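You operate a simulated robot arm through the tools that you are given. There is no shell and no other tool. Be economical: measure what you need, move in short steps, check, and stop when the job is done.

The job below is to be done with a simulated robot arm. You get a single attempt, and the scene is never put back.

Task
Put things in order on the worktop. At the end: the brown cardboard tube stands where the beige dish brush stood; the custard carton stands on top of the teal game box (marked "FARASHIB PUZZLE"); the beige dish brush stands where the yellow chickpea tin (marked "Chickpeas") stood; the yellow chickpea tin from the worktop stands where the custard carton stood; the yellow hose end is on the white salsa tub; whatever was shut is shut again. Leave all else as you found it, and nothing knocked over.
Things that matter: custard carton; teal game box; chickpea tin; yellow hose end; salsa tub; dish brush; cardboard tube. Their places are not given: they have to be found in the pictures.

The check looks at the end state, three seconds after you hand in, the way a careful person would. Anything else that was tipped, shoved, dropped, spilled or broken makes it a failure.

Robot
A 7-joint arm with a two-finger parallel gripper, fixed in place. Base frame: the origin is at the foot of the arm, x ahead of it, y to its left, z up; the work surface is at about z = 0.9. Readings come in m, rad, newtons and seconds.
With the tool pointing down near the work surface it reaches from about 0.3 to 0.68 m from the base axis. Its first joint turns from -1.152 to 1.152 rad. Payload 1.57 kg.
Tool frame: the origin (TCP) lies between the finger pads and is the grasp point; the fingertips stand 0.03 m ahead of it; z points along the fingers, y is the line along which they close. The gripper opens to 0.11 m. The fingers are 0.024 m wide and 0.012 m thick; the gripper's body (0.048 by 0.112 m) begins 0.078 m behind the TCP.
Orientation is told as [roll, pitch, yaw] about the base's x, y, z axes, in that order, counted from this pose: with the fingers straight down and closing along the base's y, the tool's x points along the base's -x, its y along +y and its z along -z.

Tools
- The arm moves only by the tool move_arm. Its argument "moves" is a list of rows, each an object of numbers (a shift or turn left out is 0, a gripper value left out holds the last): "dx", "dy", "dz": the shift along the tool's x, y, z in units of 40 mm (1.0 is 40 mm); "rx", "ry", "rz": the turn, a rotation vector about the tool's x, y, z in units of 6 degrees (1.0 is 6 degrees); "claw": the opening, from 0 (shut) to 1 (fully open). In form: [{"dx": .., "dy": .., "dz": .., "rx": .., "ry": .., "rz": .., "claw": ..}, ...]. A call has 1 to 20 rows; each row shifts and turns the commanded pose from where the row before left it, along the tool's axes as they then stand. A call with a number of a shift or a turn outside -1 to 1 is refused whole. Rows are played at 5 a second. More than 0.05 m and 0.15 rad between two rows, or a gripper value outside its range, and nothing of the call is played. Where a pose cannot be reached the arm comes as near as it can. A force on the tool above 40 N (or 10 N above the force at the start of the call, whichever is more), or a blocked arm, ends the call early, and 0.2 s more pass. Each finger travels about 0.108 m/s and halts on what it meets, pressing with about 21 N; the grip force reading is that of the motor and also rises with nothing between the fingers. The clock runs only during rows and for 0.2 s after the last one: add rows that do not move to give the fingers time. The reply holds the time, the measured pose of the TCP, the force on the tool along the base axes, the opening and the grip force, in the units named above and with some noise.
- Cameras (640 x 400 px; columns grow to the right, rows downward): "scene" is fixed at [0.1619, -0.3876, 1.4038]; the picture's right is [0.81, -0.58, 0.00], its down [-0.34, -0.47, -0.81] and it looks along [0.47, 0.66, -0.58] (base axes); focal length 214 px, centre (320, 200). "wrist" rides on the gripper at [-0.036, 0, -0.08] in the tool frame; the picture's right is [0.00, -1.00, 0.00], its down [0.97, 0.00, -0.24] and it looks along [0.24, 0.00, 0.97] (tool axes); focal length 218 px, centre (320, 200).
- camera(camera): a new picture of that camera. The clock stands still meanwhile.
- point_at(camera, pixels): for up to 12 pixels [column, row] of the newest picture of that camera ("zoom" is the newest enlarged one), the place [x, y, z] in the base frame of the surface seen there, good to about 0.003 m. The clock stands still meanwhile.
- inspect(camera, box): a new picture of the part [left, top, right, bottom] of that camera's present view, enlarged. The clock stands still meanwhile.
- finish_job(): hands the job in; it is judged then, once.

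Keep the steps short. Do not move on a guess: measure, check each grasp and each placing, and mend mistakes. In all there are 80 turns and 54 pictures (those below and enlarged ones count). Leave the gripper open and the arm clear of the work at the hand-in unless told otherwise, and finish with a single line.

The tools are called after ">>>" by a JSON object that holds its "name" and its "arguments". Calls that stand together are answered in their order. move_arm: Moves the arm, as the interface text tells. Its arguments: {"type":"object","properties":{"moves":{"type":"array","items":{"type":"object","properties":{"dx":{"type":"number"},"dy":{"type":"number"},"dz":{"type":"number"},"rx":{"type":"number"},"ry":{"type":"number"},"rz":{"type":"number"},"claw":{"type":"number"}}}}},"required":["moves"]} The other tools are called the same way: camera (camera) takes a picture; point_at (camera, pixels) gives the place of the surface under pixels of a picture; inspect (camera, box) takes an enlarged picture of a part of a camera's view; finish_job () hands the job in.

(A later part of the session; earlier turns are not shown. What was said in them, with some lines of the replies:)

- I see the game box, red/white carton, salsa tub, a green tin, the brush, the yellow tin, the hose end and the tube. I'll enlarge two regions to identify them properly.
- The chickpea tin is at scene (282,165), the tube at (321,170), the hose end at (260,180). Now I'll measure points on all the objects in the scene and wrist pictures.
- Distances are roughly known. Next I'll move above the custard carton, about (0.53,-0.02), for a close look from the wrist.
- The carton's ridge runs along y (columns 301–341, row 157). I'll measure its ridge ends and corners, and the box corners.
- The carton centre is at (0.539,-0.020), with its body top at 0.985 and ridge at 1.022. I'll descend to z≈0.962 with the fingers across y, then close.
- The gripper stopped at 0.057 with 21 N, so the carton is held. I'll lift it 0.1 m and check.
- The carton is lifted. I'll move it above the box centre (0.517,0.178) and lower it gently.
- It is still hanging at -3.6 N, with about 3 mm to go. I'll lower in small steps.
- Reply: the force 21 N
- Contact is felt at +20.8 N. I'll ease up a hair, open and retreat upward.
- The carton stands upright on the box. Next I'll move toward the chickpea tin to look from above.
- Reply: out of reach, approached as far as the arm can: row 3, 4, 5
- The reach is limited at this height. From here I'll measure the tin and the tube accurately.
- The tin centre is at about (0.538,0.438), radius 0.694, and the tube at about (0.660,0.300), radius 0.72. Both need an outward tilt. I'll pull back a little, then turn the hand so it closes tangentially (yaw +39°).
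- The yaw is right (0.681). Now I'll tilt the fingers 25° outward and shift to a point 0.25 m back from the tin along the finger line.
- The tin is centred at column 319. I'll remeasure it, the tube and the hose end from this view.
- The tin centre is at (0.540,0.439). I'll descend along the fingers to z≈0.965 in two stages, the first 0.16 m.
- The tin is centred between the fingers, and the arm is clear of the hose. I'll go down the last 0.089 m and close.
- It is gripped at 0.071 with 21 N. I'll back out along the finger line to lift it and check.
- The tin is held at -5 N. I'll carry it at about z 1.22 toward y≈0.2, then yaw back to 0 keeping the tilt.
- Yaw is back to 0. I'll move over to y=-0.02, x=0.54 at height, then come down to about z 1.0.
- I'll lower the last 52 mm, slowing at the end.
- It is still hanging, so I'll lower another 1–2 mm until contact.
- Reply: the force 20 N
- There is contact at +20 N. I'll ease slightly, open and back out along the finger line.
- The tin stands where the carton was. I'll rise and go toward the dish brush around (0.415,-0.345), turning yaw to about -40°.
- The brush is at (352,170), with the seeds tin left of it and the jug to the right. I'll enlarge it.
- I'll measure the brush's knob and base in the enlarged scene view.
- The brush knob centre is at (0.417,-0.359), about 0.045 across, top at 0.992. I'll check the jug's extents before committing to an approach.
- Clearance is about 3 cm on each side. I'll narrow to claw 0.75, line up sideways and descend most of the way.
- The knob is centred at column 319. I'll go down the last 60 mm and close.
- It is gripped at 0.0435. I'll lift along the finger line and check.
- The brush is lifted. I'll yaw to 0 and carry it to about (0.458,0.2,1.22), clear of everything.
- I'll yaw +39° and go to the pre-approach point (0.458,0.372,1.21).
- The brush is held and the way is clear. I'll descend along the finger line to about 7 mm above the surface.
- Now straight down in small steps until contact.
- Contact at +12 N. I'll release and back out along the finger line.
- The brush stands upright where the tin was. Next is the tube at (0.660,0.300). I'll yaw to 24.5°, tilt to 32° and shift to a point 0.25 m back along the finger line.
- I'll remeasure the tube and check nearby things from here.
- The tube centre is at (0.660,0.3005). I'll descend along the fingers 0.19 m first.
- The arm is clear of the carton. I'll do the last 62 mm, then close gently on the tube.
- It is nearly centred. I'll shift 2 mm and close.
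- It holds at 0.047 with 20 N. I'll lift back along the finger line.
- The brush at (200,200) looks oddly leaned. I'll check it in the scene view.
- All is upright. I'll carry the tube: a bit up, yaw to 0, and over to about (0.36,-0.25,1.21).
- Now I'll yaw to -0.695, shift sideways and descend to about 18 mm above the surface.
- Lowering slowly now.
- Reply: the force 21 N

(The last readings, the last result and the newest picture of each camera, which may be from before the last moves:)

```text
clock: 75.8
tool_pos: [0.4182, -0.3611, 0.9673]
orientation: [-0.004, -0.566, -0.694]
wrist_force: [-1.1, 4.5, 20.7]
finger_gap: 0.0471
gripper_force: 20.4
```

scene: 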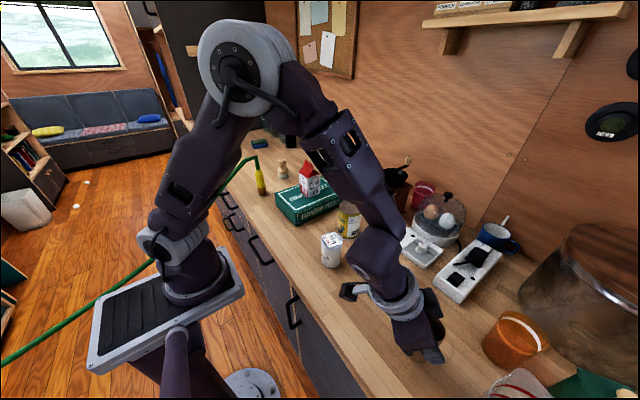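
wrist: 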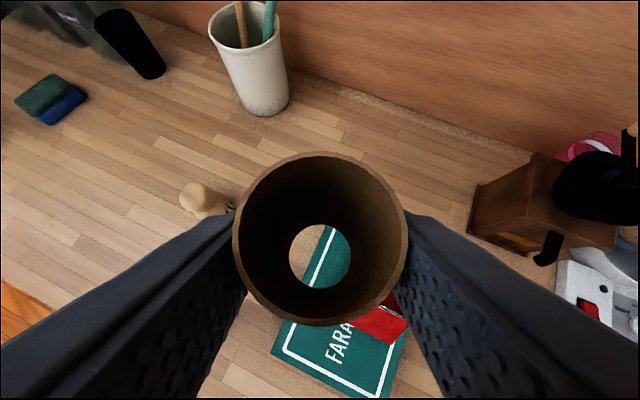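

Contact at 20 N. I'll ease, open and back out.

>>> {"name": "move_arm", "arguments": {"moves": [{"dx": -0.01, "dz": -0.02}, {"claw": 0.6}, {"claw": 0.7}, {}, {"dz": -0.4}, {"dz": -0.8}, {"dz": -0.8}, {"dz": -0.8}, {"dz": -0.8}, {"dz": -0.8}, {"dz": -0.8}, {}]}}

>>> {"name": "camera", "arguments": {"camera": "wrist"}}

```text
clock: 78.4
tool_pos: [0.3316, -0.2885, 1.1413]
orientation: [-0.003, -0.562, -0.695]
wrist_force: [0.1, 0.5, 0.6]
finger_gap: 0.077
gripper_force: 0.0
```

```text
19 pictures are left
```

wrist: 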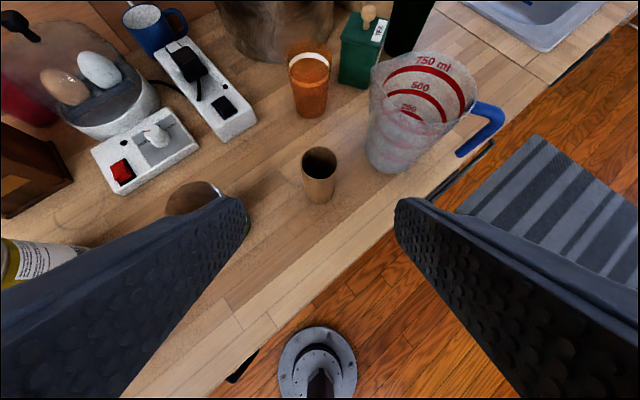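

The tube stands where the brush was. Next is the hose end. I'll rise, yaw back to 0 and go toward (0.33,0.1,1.22) to view the hose.

>>> {"name": "move_arm", "arguments": {"moves": [{"dx": -0.53, "dz": -0.847}, {"dx": -0.53, "dz": -0.847}, {"rx": -0.531, "rz": -0.847}, {"rx": -0.531, "rz": -0.847}, {"rx": -0.531, "rz": -0.847}, {"rx": -0.531, "rz": -0.847}, {"rx": -0.531, "rz": -0.847}, {"rx": -0.531, "rz": -0.847}, {"rx": -0.33, "rz": -0.53}, {"dy": 1}, {"dy": 1}, {"dy": 1}, {"dy": 1}, {"dy": 1}, {"dy": 1}, {"dy": 1}, {"dy": 1}, {"dy": 1}, {"dy": 1}, {}]}}

```text
clock: 82.6
tool_pos: [0.3304, 0.1116, 1.2207]
orientation: [-0.005, -0.561, -0.002]
wrist_force: [-0.2, 0.8, 0.5]
finger_gap: 0.0767
gripper_force: 0.1
```

I'll yaw to about +84° so the fingers point toward +y, then look.

>>> {"name": "move_arm", "arguments": {"moves": [{"rx": -0.531, "rz": -0.847}, {"rx": -0.531, "rz": -0.847}, {"rx": -0.531, "rz": -0.847}, {"rx": -0.531, "rz": -0.847}, {"rx": -0.531, "rz": -0.847}, {"rx": -0.531, "rz": -0.847}, {"rx": -0.531, "rz": -0.847}, {"rx": -0.531, "rz": -0.847}, {"rx": -0.531, "rz": -0.847}, {"rx": -0.531, "rz": -0.847}, {"rx": -0.531, "rz": -0.847}, {"rx": -0.531, "rz": -0.847}, {"rx": -0.531, "rz": -0.847}, {"rx": -0.531, "rz": -0.847}, {}]}}

>>> {"name": "camera", "arguments": {"camera": "wrist"}}

```text
clock: 85.8
tool_pos: [0.3336, 0.1116, 1.2212]
orientation: [-0.003, -0.559, 1.465]
wrist_force: [-0.3, 0.2, -0.2]
finger_gap: 0.0771
gripper_force: 0.0
```

```text
18 pictures are left
```

wrist: 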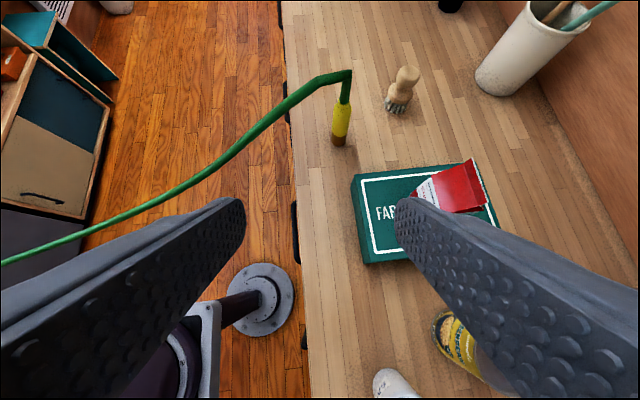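

That is a clear view: the hose end is at (341,120) and the hose goes off to -x. I'll measure along it.

>>> {"name": "point_at", "arguments": {"camera": "wrist", "pixels": [[339, 143], [340, 128], [342, 110], [344, 98], [347, 80], [345, 72], [325, 78], [300, 92], [250, 140], [200, 175], [335, 120], [348, 120]]}}

>>> {"name": "inspect", "arguments": {"camera": "wrist", "box": [280, 55, 408, 155]}}

```text
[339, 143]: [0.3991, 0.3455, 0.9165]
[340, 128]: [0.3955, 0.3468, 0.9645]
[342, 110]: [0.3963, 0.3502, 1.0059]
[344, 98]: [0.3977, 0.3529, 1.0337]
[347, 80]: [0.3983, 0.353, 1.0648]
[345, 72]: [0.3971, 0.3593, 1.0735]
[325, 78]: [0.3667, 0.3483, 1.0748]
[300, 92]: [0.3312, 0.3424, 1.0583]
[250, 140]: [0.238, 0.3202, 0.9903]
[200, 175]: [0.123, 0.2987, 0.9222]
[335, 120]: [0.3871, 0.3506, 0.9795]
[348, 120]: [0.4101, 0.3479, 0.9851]
```

```text
4.00 times, centred on (344, 105) of wrist
```

zoom: 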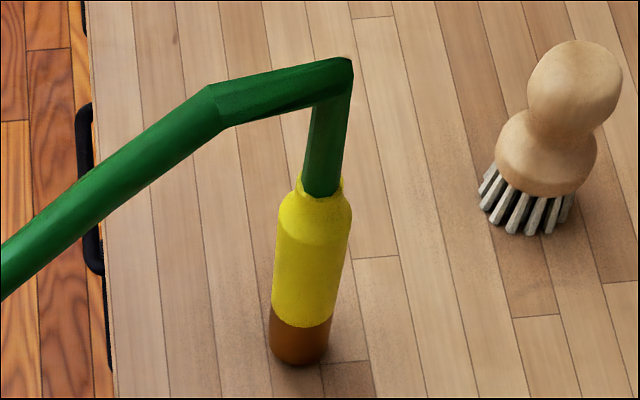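

The hose end's axis is at about (0.398,0.358), yellow from 0.925 to 1.0, with the hose bend up to 1.073 heading -x. I'll tilt to 52° and go to a point 0.2 m back along the finger line.

>>> {"name": "move_arm", "arguments": {"moves": [{"ry": -1}, {"ry": -1}, {"ry": -1}, {"ry": -0.33}, {"dy": -0.95}, {"dx": 0.4, "dz": 0.8}, {"dx": 0.4, "dz": 0.8}, {"dx": 0.37, "dz": 0.8}, {"dz": 0.8}, {"dz": 0.7}, {}]}}

>>> {"name": "camera", "arguments": {"camera": "wrist"}}

>>> {"name": "camera", "arguments": {"camera": "scene"}}

```text
clock: 88.2
tool_pos: [0.3803, 0.2019, 1.0905]
orientation: [0.001, -0.907, 1.463]
wrist_force: [-0.1, -0.6, 0.1]
finger_gap: 0.077
gripper_force: 0.0
```

```text
16 pictures are left
```

wrist: 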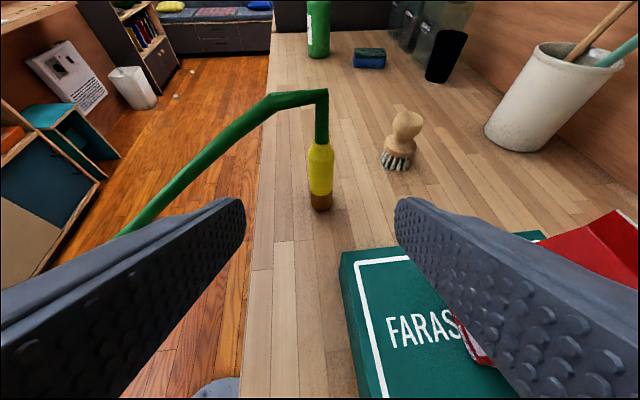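

```text
15 pictures are left
```

scene: 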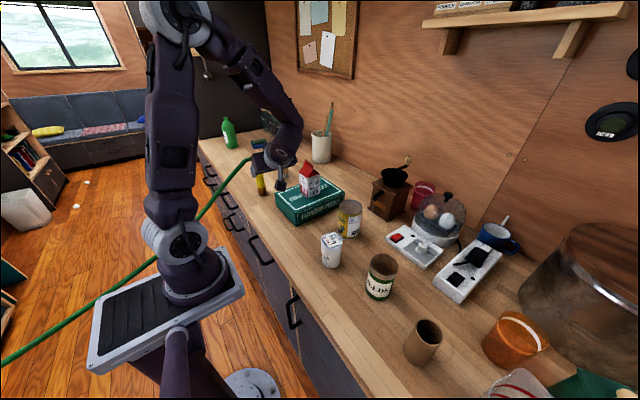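

The hose end is centred at column 320. I'll advance 0.15 m and check.

>>> {"name": "move_arm", "arguments": {"moves": [{"dz": 0.7, "dx": 0.05}, {"dz": 0.8}, {"dz": 0.8}, {"dz": 0.8}, {"dz": 0.6}, {}]}}

>>> {"name": "camera", "arguments": {"camera": "wrist"}}

```text
clock: 89.6
tool_pos: [0.3932, 0.3146, 0.9956]
orientation: [-0.001, -0.906, 1.465]
wrist_force: [-0.3, 0.0, 0.5]
finger_gap: 0.0768
gripper_force: 0.1
```

```text
14 pictures are left
```

wrist: 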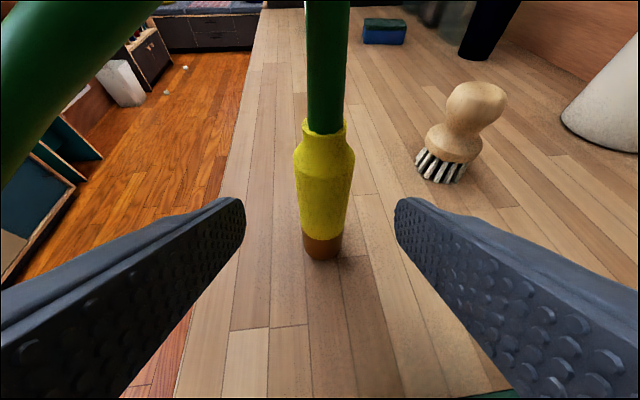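

I'll measure the hose end once more before the last 5 cm.

>>> {"name": "point_at", "arguments": {"camera": "wrist", "pixels": [[325, 160], [324, 200], [324, 225], [322, 255], [298, 170], [350, 170], [326, 100]]}}

```text
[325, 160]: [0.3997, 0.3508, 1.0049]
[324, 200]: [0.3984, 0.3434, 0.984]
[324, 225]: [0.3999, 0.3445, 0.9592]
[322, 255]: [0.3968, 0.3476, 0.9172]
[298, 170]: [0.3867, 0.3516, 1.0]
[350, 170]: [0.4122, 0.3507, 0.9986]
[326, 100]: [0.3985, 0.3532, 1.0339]
```

The axis is confirmed at (0.399,0.357). I'll do the last 53 mm and close.

>>> {"name": "move_arm", "arguments": {"moves": [{"dz": 0.5, "dy": -0.035}, {"dz": 0.5}, {"dz": 0.32}, {}, {"claw": 0.1}, {"claw": 0.1}, {"claw": 0.1}, {"claw": 0.1}, {"claw": 0.1}]}}

>>> {"name": "camera", "arguments": {"camera": "wrist"}}

```text
clock: 91.6
tool_pos: [0.3999, 0.3549, 0.9627]
orientation: [0.001, -0.906, 1.463]
wrist_force: [-0.4, -0.6, 0.0]
finger_gap: 0.0305
gripper_force: 20.5
```

```text
13 pictures are left
```

wrist: 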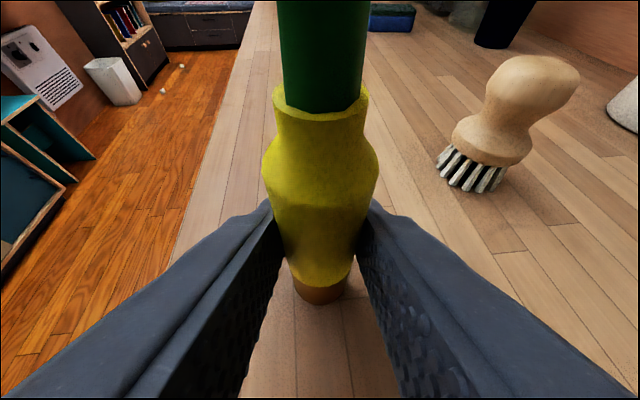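

It is gripped at 0.0305. I'll lift straight up slowly by 0.12 m.

>>> {"name": "move_arm", "arguments": {"moves": [{"dx": -0.16, "dz": -0.12}, {"dx": -0.24, "dz": -0.185}, {"dx": -0.39, "dz": -0.31}, {"dx": -0.39, "dz": -0.31}, {"dx": -0.39, "dz": -0.31}, {"dx": -0.39, "dz": -0.31}, {"dx": -0.39, "dz": -0.31}, {}]}}

>>> {"name": "camera", "arguments": {"camera": "scene"}}

```text
clock: 93.4
tool_pos: [0.3999, 0.3557, 1.0826]
orientation: [-0.001, -0.908, 1.464]
wrist_force: [0.3, -0.7, -0.7]
finger_gap: 0.0307
gripper_force: 20.8
```

```text
12 pictures are left
```

scene: 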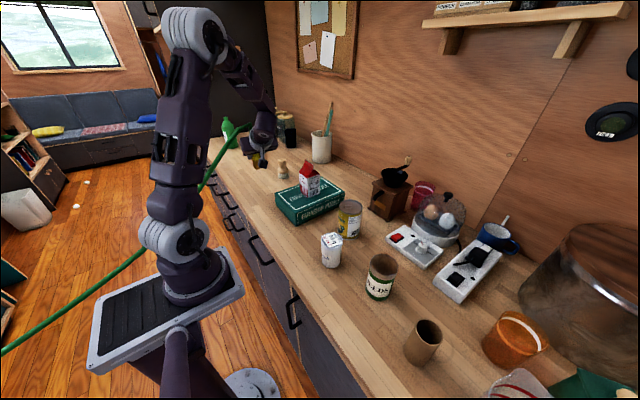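

Lifted freely. While the tub is in clear view I'll measure its lid.

>>> {"name": "inspect", "arguments": {"camera": "scene", "box": [299, 222, 363, 272]}}

```text
8.00 times, centred on (331, 247) of scene
```

zoom: 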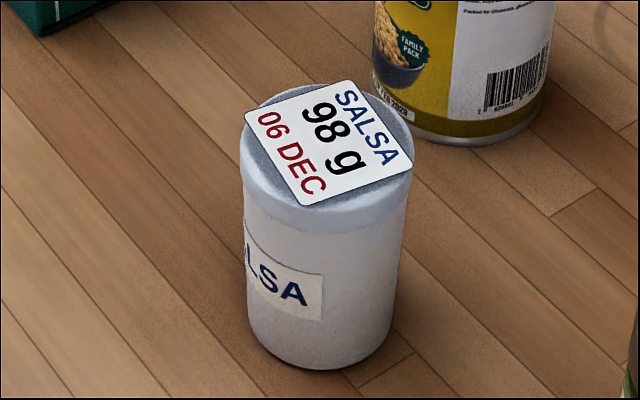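

>>> {"name": "point_at", "arguments": {"camera": "zoom", "pixels": [[246, 140], [408, 160], [300, 88], [345, 205], [328, 145], [272, 105], [395, 110], [262, 175], [395, 190], [250, 300], [395, 320]]}}

```text
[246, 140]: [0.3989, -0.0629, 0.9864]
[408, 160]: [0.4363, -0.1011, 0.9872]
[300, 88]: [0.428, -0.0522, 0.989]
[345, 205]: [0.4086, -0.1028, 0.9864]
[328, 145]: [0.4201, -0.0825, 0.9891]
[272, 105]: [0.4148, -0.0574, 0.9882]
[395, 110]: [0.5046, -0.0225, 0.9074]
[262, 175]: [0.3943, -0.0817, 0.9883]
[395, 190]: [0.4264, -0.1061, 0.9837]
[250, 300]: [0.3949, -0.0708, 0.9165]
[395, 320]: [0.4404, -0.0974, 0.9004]
```

The tub lid centre is at (0.418,-0.080), top 0.989, radius 27 mm. I'll carry the hose end at about z 1.10, x 0.38, first 0.2 m toward -y.

>>> {"name": "move_arm", "arguments": {"moves": [{"dx": -0.36, "dz": -0.35, "dy": 0.497}, {"dx": 0.306, "dz": -0.392, "dy": -0.053}, {"dx": 0.49, "dz": -0.627, "dy": -0.0845}, {"dx": 0.49, "dz": -0.627, "dy": -0.0845}, {"dx": 0.49, "dz": -0.627, "dy": -0.0845}, {"dx": 0.49, "dz": -0.627, "dy": -0.0845}, {"dx": 0.49, "dz": -0.627, "dy": -0.0845}, {"dx": 0.306, "dz": -0.392, "dy": -0.053}, {}]}}

>>> {"name": "camera", "arguments": {"camera": "scene"}}

```text
clock: 95.4
tool_pos: [0.379, 0.1544, 1.1019]
orientation: [-0.002, -0.908, 1.465]
wrist_force: [0.1, -0.8, -0.7]
finger_gap: 0.0304
gripper_force: 21.2
```

```text
10 pictures are left
```

scene: 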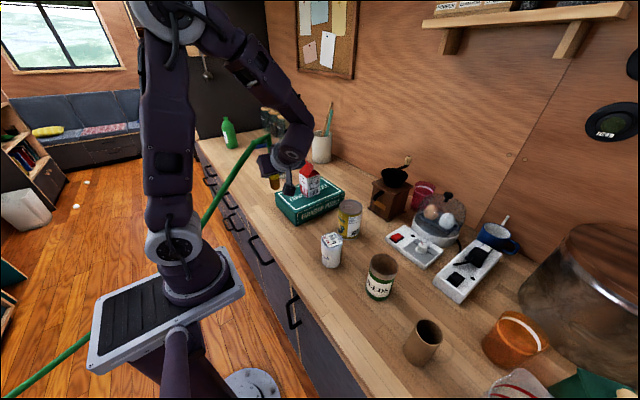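

All clear. I'll carry on to above the tub at (0.418,-0.082).

>>> {"name": "move_arm", "arguments": {"moves": [{"dx": 0.306, "dz": -0.392, "dy": -0.053}, {"dx": 0.49, "dz": -0.627, "dy": -0.0845}, {"dx": 0.49, "dz": -0.627, "dy": -0.0845}, {"dx": 0.49, "dz": -0.627, "dy": -0.0845}, {"dx": 0.49, "dz": -0.627, "dy": -0.0845}, {"dx": 0.49, "dz": -0.627, "dy": -0.0845}, {"dx": 0.49, "dz": -0.627, "dy": -0.0845}, {"dx": 0.368, "dz": -0.47, "dy": -0.063}, {"dx": -0.03, "dz": 0.04, "dy": -0.49}, {"dx": -0.03, "dz": 0.04, "dy": -0.48}, {}]}}

>>> {"name": "camera", "arguments": {"camera": "scene"}}

>>> {"name": "camera", "arguments": {"camera": "wrist"}}

```text
clock: 97.8
tool_pos: [0.4187, -0.0789, 1.1038]
orientation: [0.0, -0.906, 1.461]
wrist_force: [0.1, -0.4, -1.3]
finger_gap: 0.0306
gripper_force: 20.7
```

```text
9 pictures are left
```

scene: 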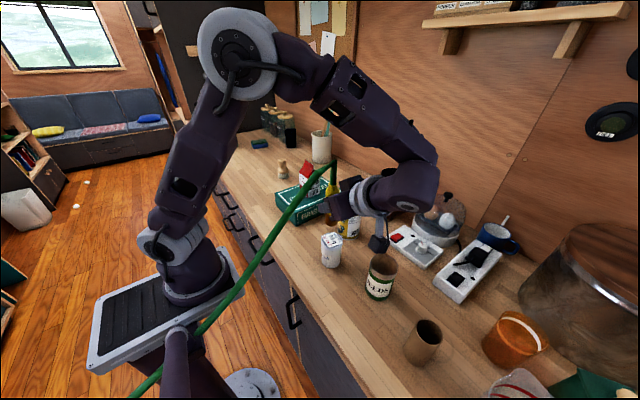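

```text
8 pictures are left
```

wrist: 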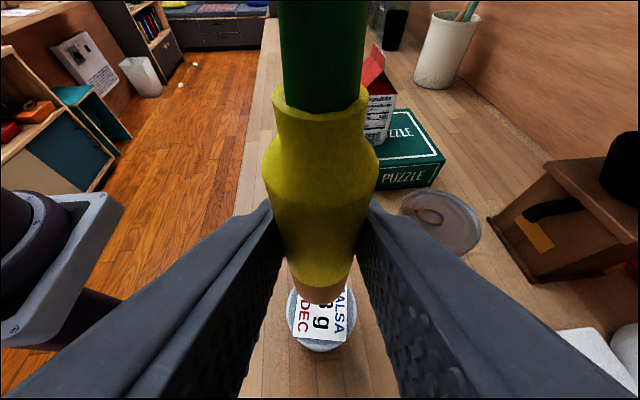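

The end is above the tub and laterally centred. I'll lower to about 3 mm above the lid.

>>> {"name": "move_arm", "arguments": {"moves": [{"dx": 0.44, "dz": 0.25}, {"dx": 0.3, "dz": 0.23}, {"dx": 0.2, "dz": 0.16}, {"dx": 0.075, "dz": 0.058}, {}]}}

>>> {"name": "inspect", "arguments": {"camera": "scene", "box": [299, 202, 379, 272]}}

```text
clock: 99.0
tool_pos: [0.418, -0.084, 1.0537]
orientation: [-0.002, -0.905, 1.465]
wrist_force: [-0.4, 0.7, -0.6]
finger_gap: 0.0308
gripper_force: 20.7
```

```text
5.71 times, centred on (339, 237) of scene
```

zoom: 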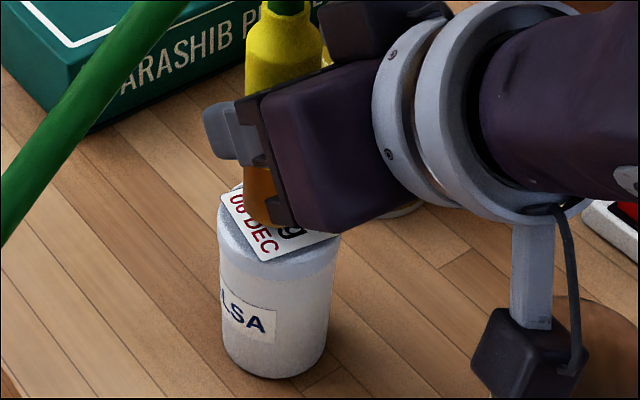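

A bracket behind the wrist hangs near the seeds tin. I'll measure its height and the hose end's position over the lid.

>>> {"name": "point_at", "arguments": {"camera": "zoom", "pixels": [[500, 380], [560, 370], [580, 340], [480, 350], [600, 330], [255, 205], [262, 180], [240, 215]]}}

```text
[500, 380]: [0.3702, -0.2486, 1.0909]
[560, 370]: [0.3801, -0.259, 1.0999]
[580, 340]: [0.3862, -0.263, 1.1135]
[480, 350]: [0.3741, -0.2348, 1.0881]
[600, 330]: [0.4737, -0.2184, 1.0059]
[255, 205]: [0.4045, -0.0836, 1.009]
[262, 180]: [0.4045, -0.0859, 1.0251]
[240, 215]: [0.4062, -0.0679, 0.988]
```

Clear: the bracket is at z 1.088. The end is centred over the lid. I'll lower in 1 mm steps to contact.

>>> {"name": "move_arm", "arguments": {"moves": [{"dx": 0.01, "dz": 0.03}, {"dx": 0.02, "dz": 0.015}, {"dx": 0.02, "dz": 0.015}, {}]}}

```text
clock: 100.0
tool_pos: [0.4182, -0.0837, 1.0504]
orientation: [0.0, -0.904, 1.462]
wrist_force: [-0.1, -0.3, -1.2]
finger_gap: 0.0305
gripper_force: 20.7
```

>>> {"name": "move_arm", "arguments": {"moves": [{"dx": 0.02, "dz": 0.015}, {"dx": 0.02, "dz": 0.015}, {}]}}

```text
clock: 100.8
tool_pos: [0.4177, -0.0826, 1.0489]
orientation: [-0.004, -0.908, 1.464]
wrist_force: [0.8, -1.4, 16.8]
finger_gap: 0.0309
gripper_force: 20.8
```

Contact at about 17 N. I'll ease, open slowly and check before retreating.

>>> {"name": "move_arm", "arguments": {"moves": [{"dx": -0.015, "dz": -0.012}, {"claw": 0.35}, {"claw": 0.45}, {"claw": 0.6}, {}, {}]}}

>>> {"name": "camera", "arguments": {"camera": "wrist"}}

```text
clock: 102.2
tool_pos: [0.4186, -0.0834, 1.0491]
orientation: [-0.002, -0.906, 1.464]
wrist_force: [0.1, 0.1, 0.7]
finger_gap: 0.0659
gripper_force: 0.0
```

```text
6 pictures are left
```

wrist: 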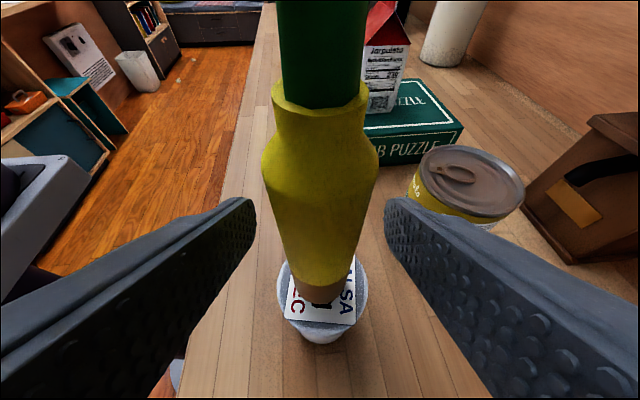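

The hose end stands freely on the tub. I'll back away along the finger line, slowly at first.

>>> {"name": "move_arm", "arguments": {"moves": [{"dz": -0.2}, {"dz": -0.4}, {"dz": -0.6}, {"dz": -0.8}, {"dz": -0.8}, {"dz": -0.8}, {"dz": -0.8}, {}, {}]}}

>>> {"name": "camera", "arguments": {"camera": "scene"}}

```text
clock: 104.2
tool_pos: [0.4043, -0.2201, 1.1564]
orientation: [0.002, -0.906, 1.462]
wrist_force: [0.5, -0.2, 0.2]
finger_gap: 0.0663
gripper_force: 0.0
```

```text
5 pictures are left
```

scene: 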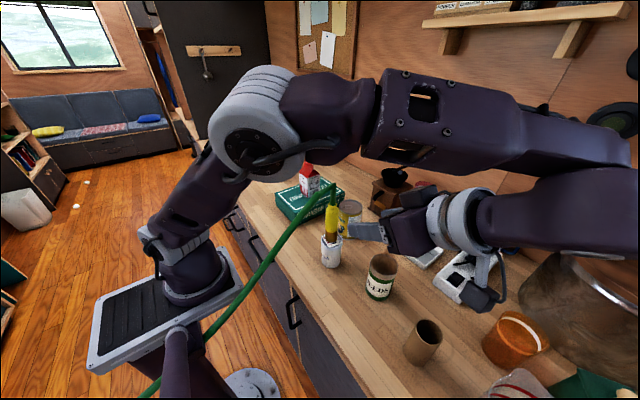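

Everything stands. I'll raise the hand straight up to be clear, open wider and take a final look.

>>> {"name": "move_arm", "arguments": {"moves": [{"dx": -0.788, "dz": -0.616}, {"dx": -0.788, "dz": -0.616}, {"dx": -0.788, "dz": -0.616, "claw": 0.9}, {}, {}, {}, {}]}}

>>> {"name": "camera", "arguments": {"camera": "wrist"}}

>>> {"name": "camera", "arguments": {"camera": "scene"}}

```text
clock: 105.8
tool_pos: [0.4046, -0.2037, 1.2075]
orientation: [-0.004, -0.903, 1.465]
wrist_force: [-0.7, 0.4, -0.3]
finger_gap: 0.0991
gripper_force: 0.0
out of reach, approached as far as the arm can: row 1, 2, 3
```

```text
4 pictures are left
```

wrist: 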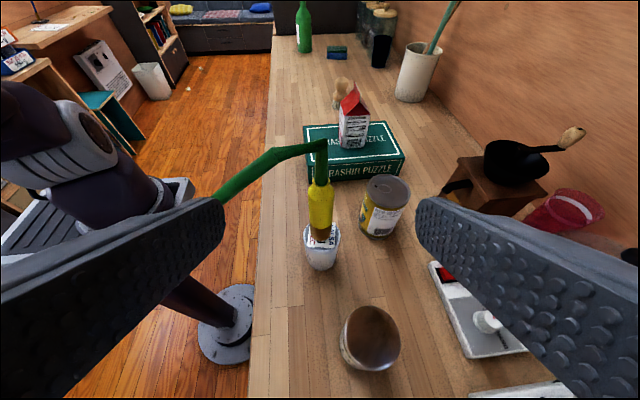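

```text
3 pictures are left
```

scene: 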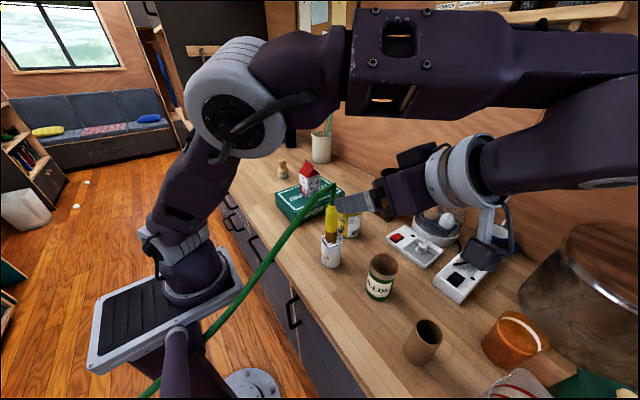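

Everything is in its new place and upright, and the gripper is open and clear. I'm handing in.

>>> {"name": "finish_job", "arguments": {}}

```text
The job is handed in.
```

The job is handed in: carton on the game box, chickpea tin at the carton's place, dish brush at the tin's place, cardboard tube at the brush's place and hose end on the salsa tub, all upright in the last pictures; nothing had to be opened.
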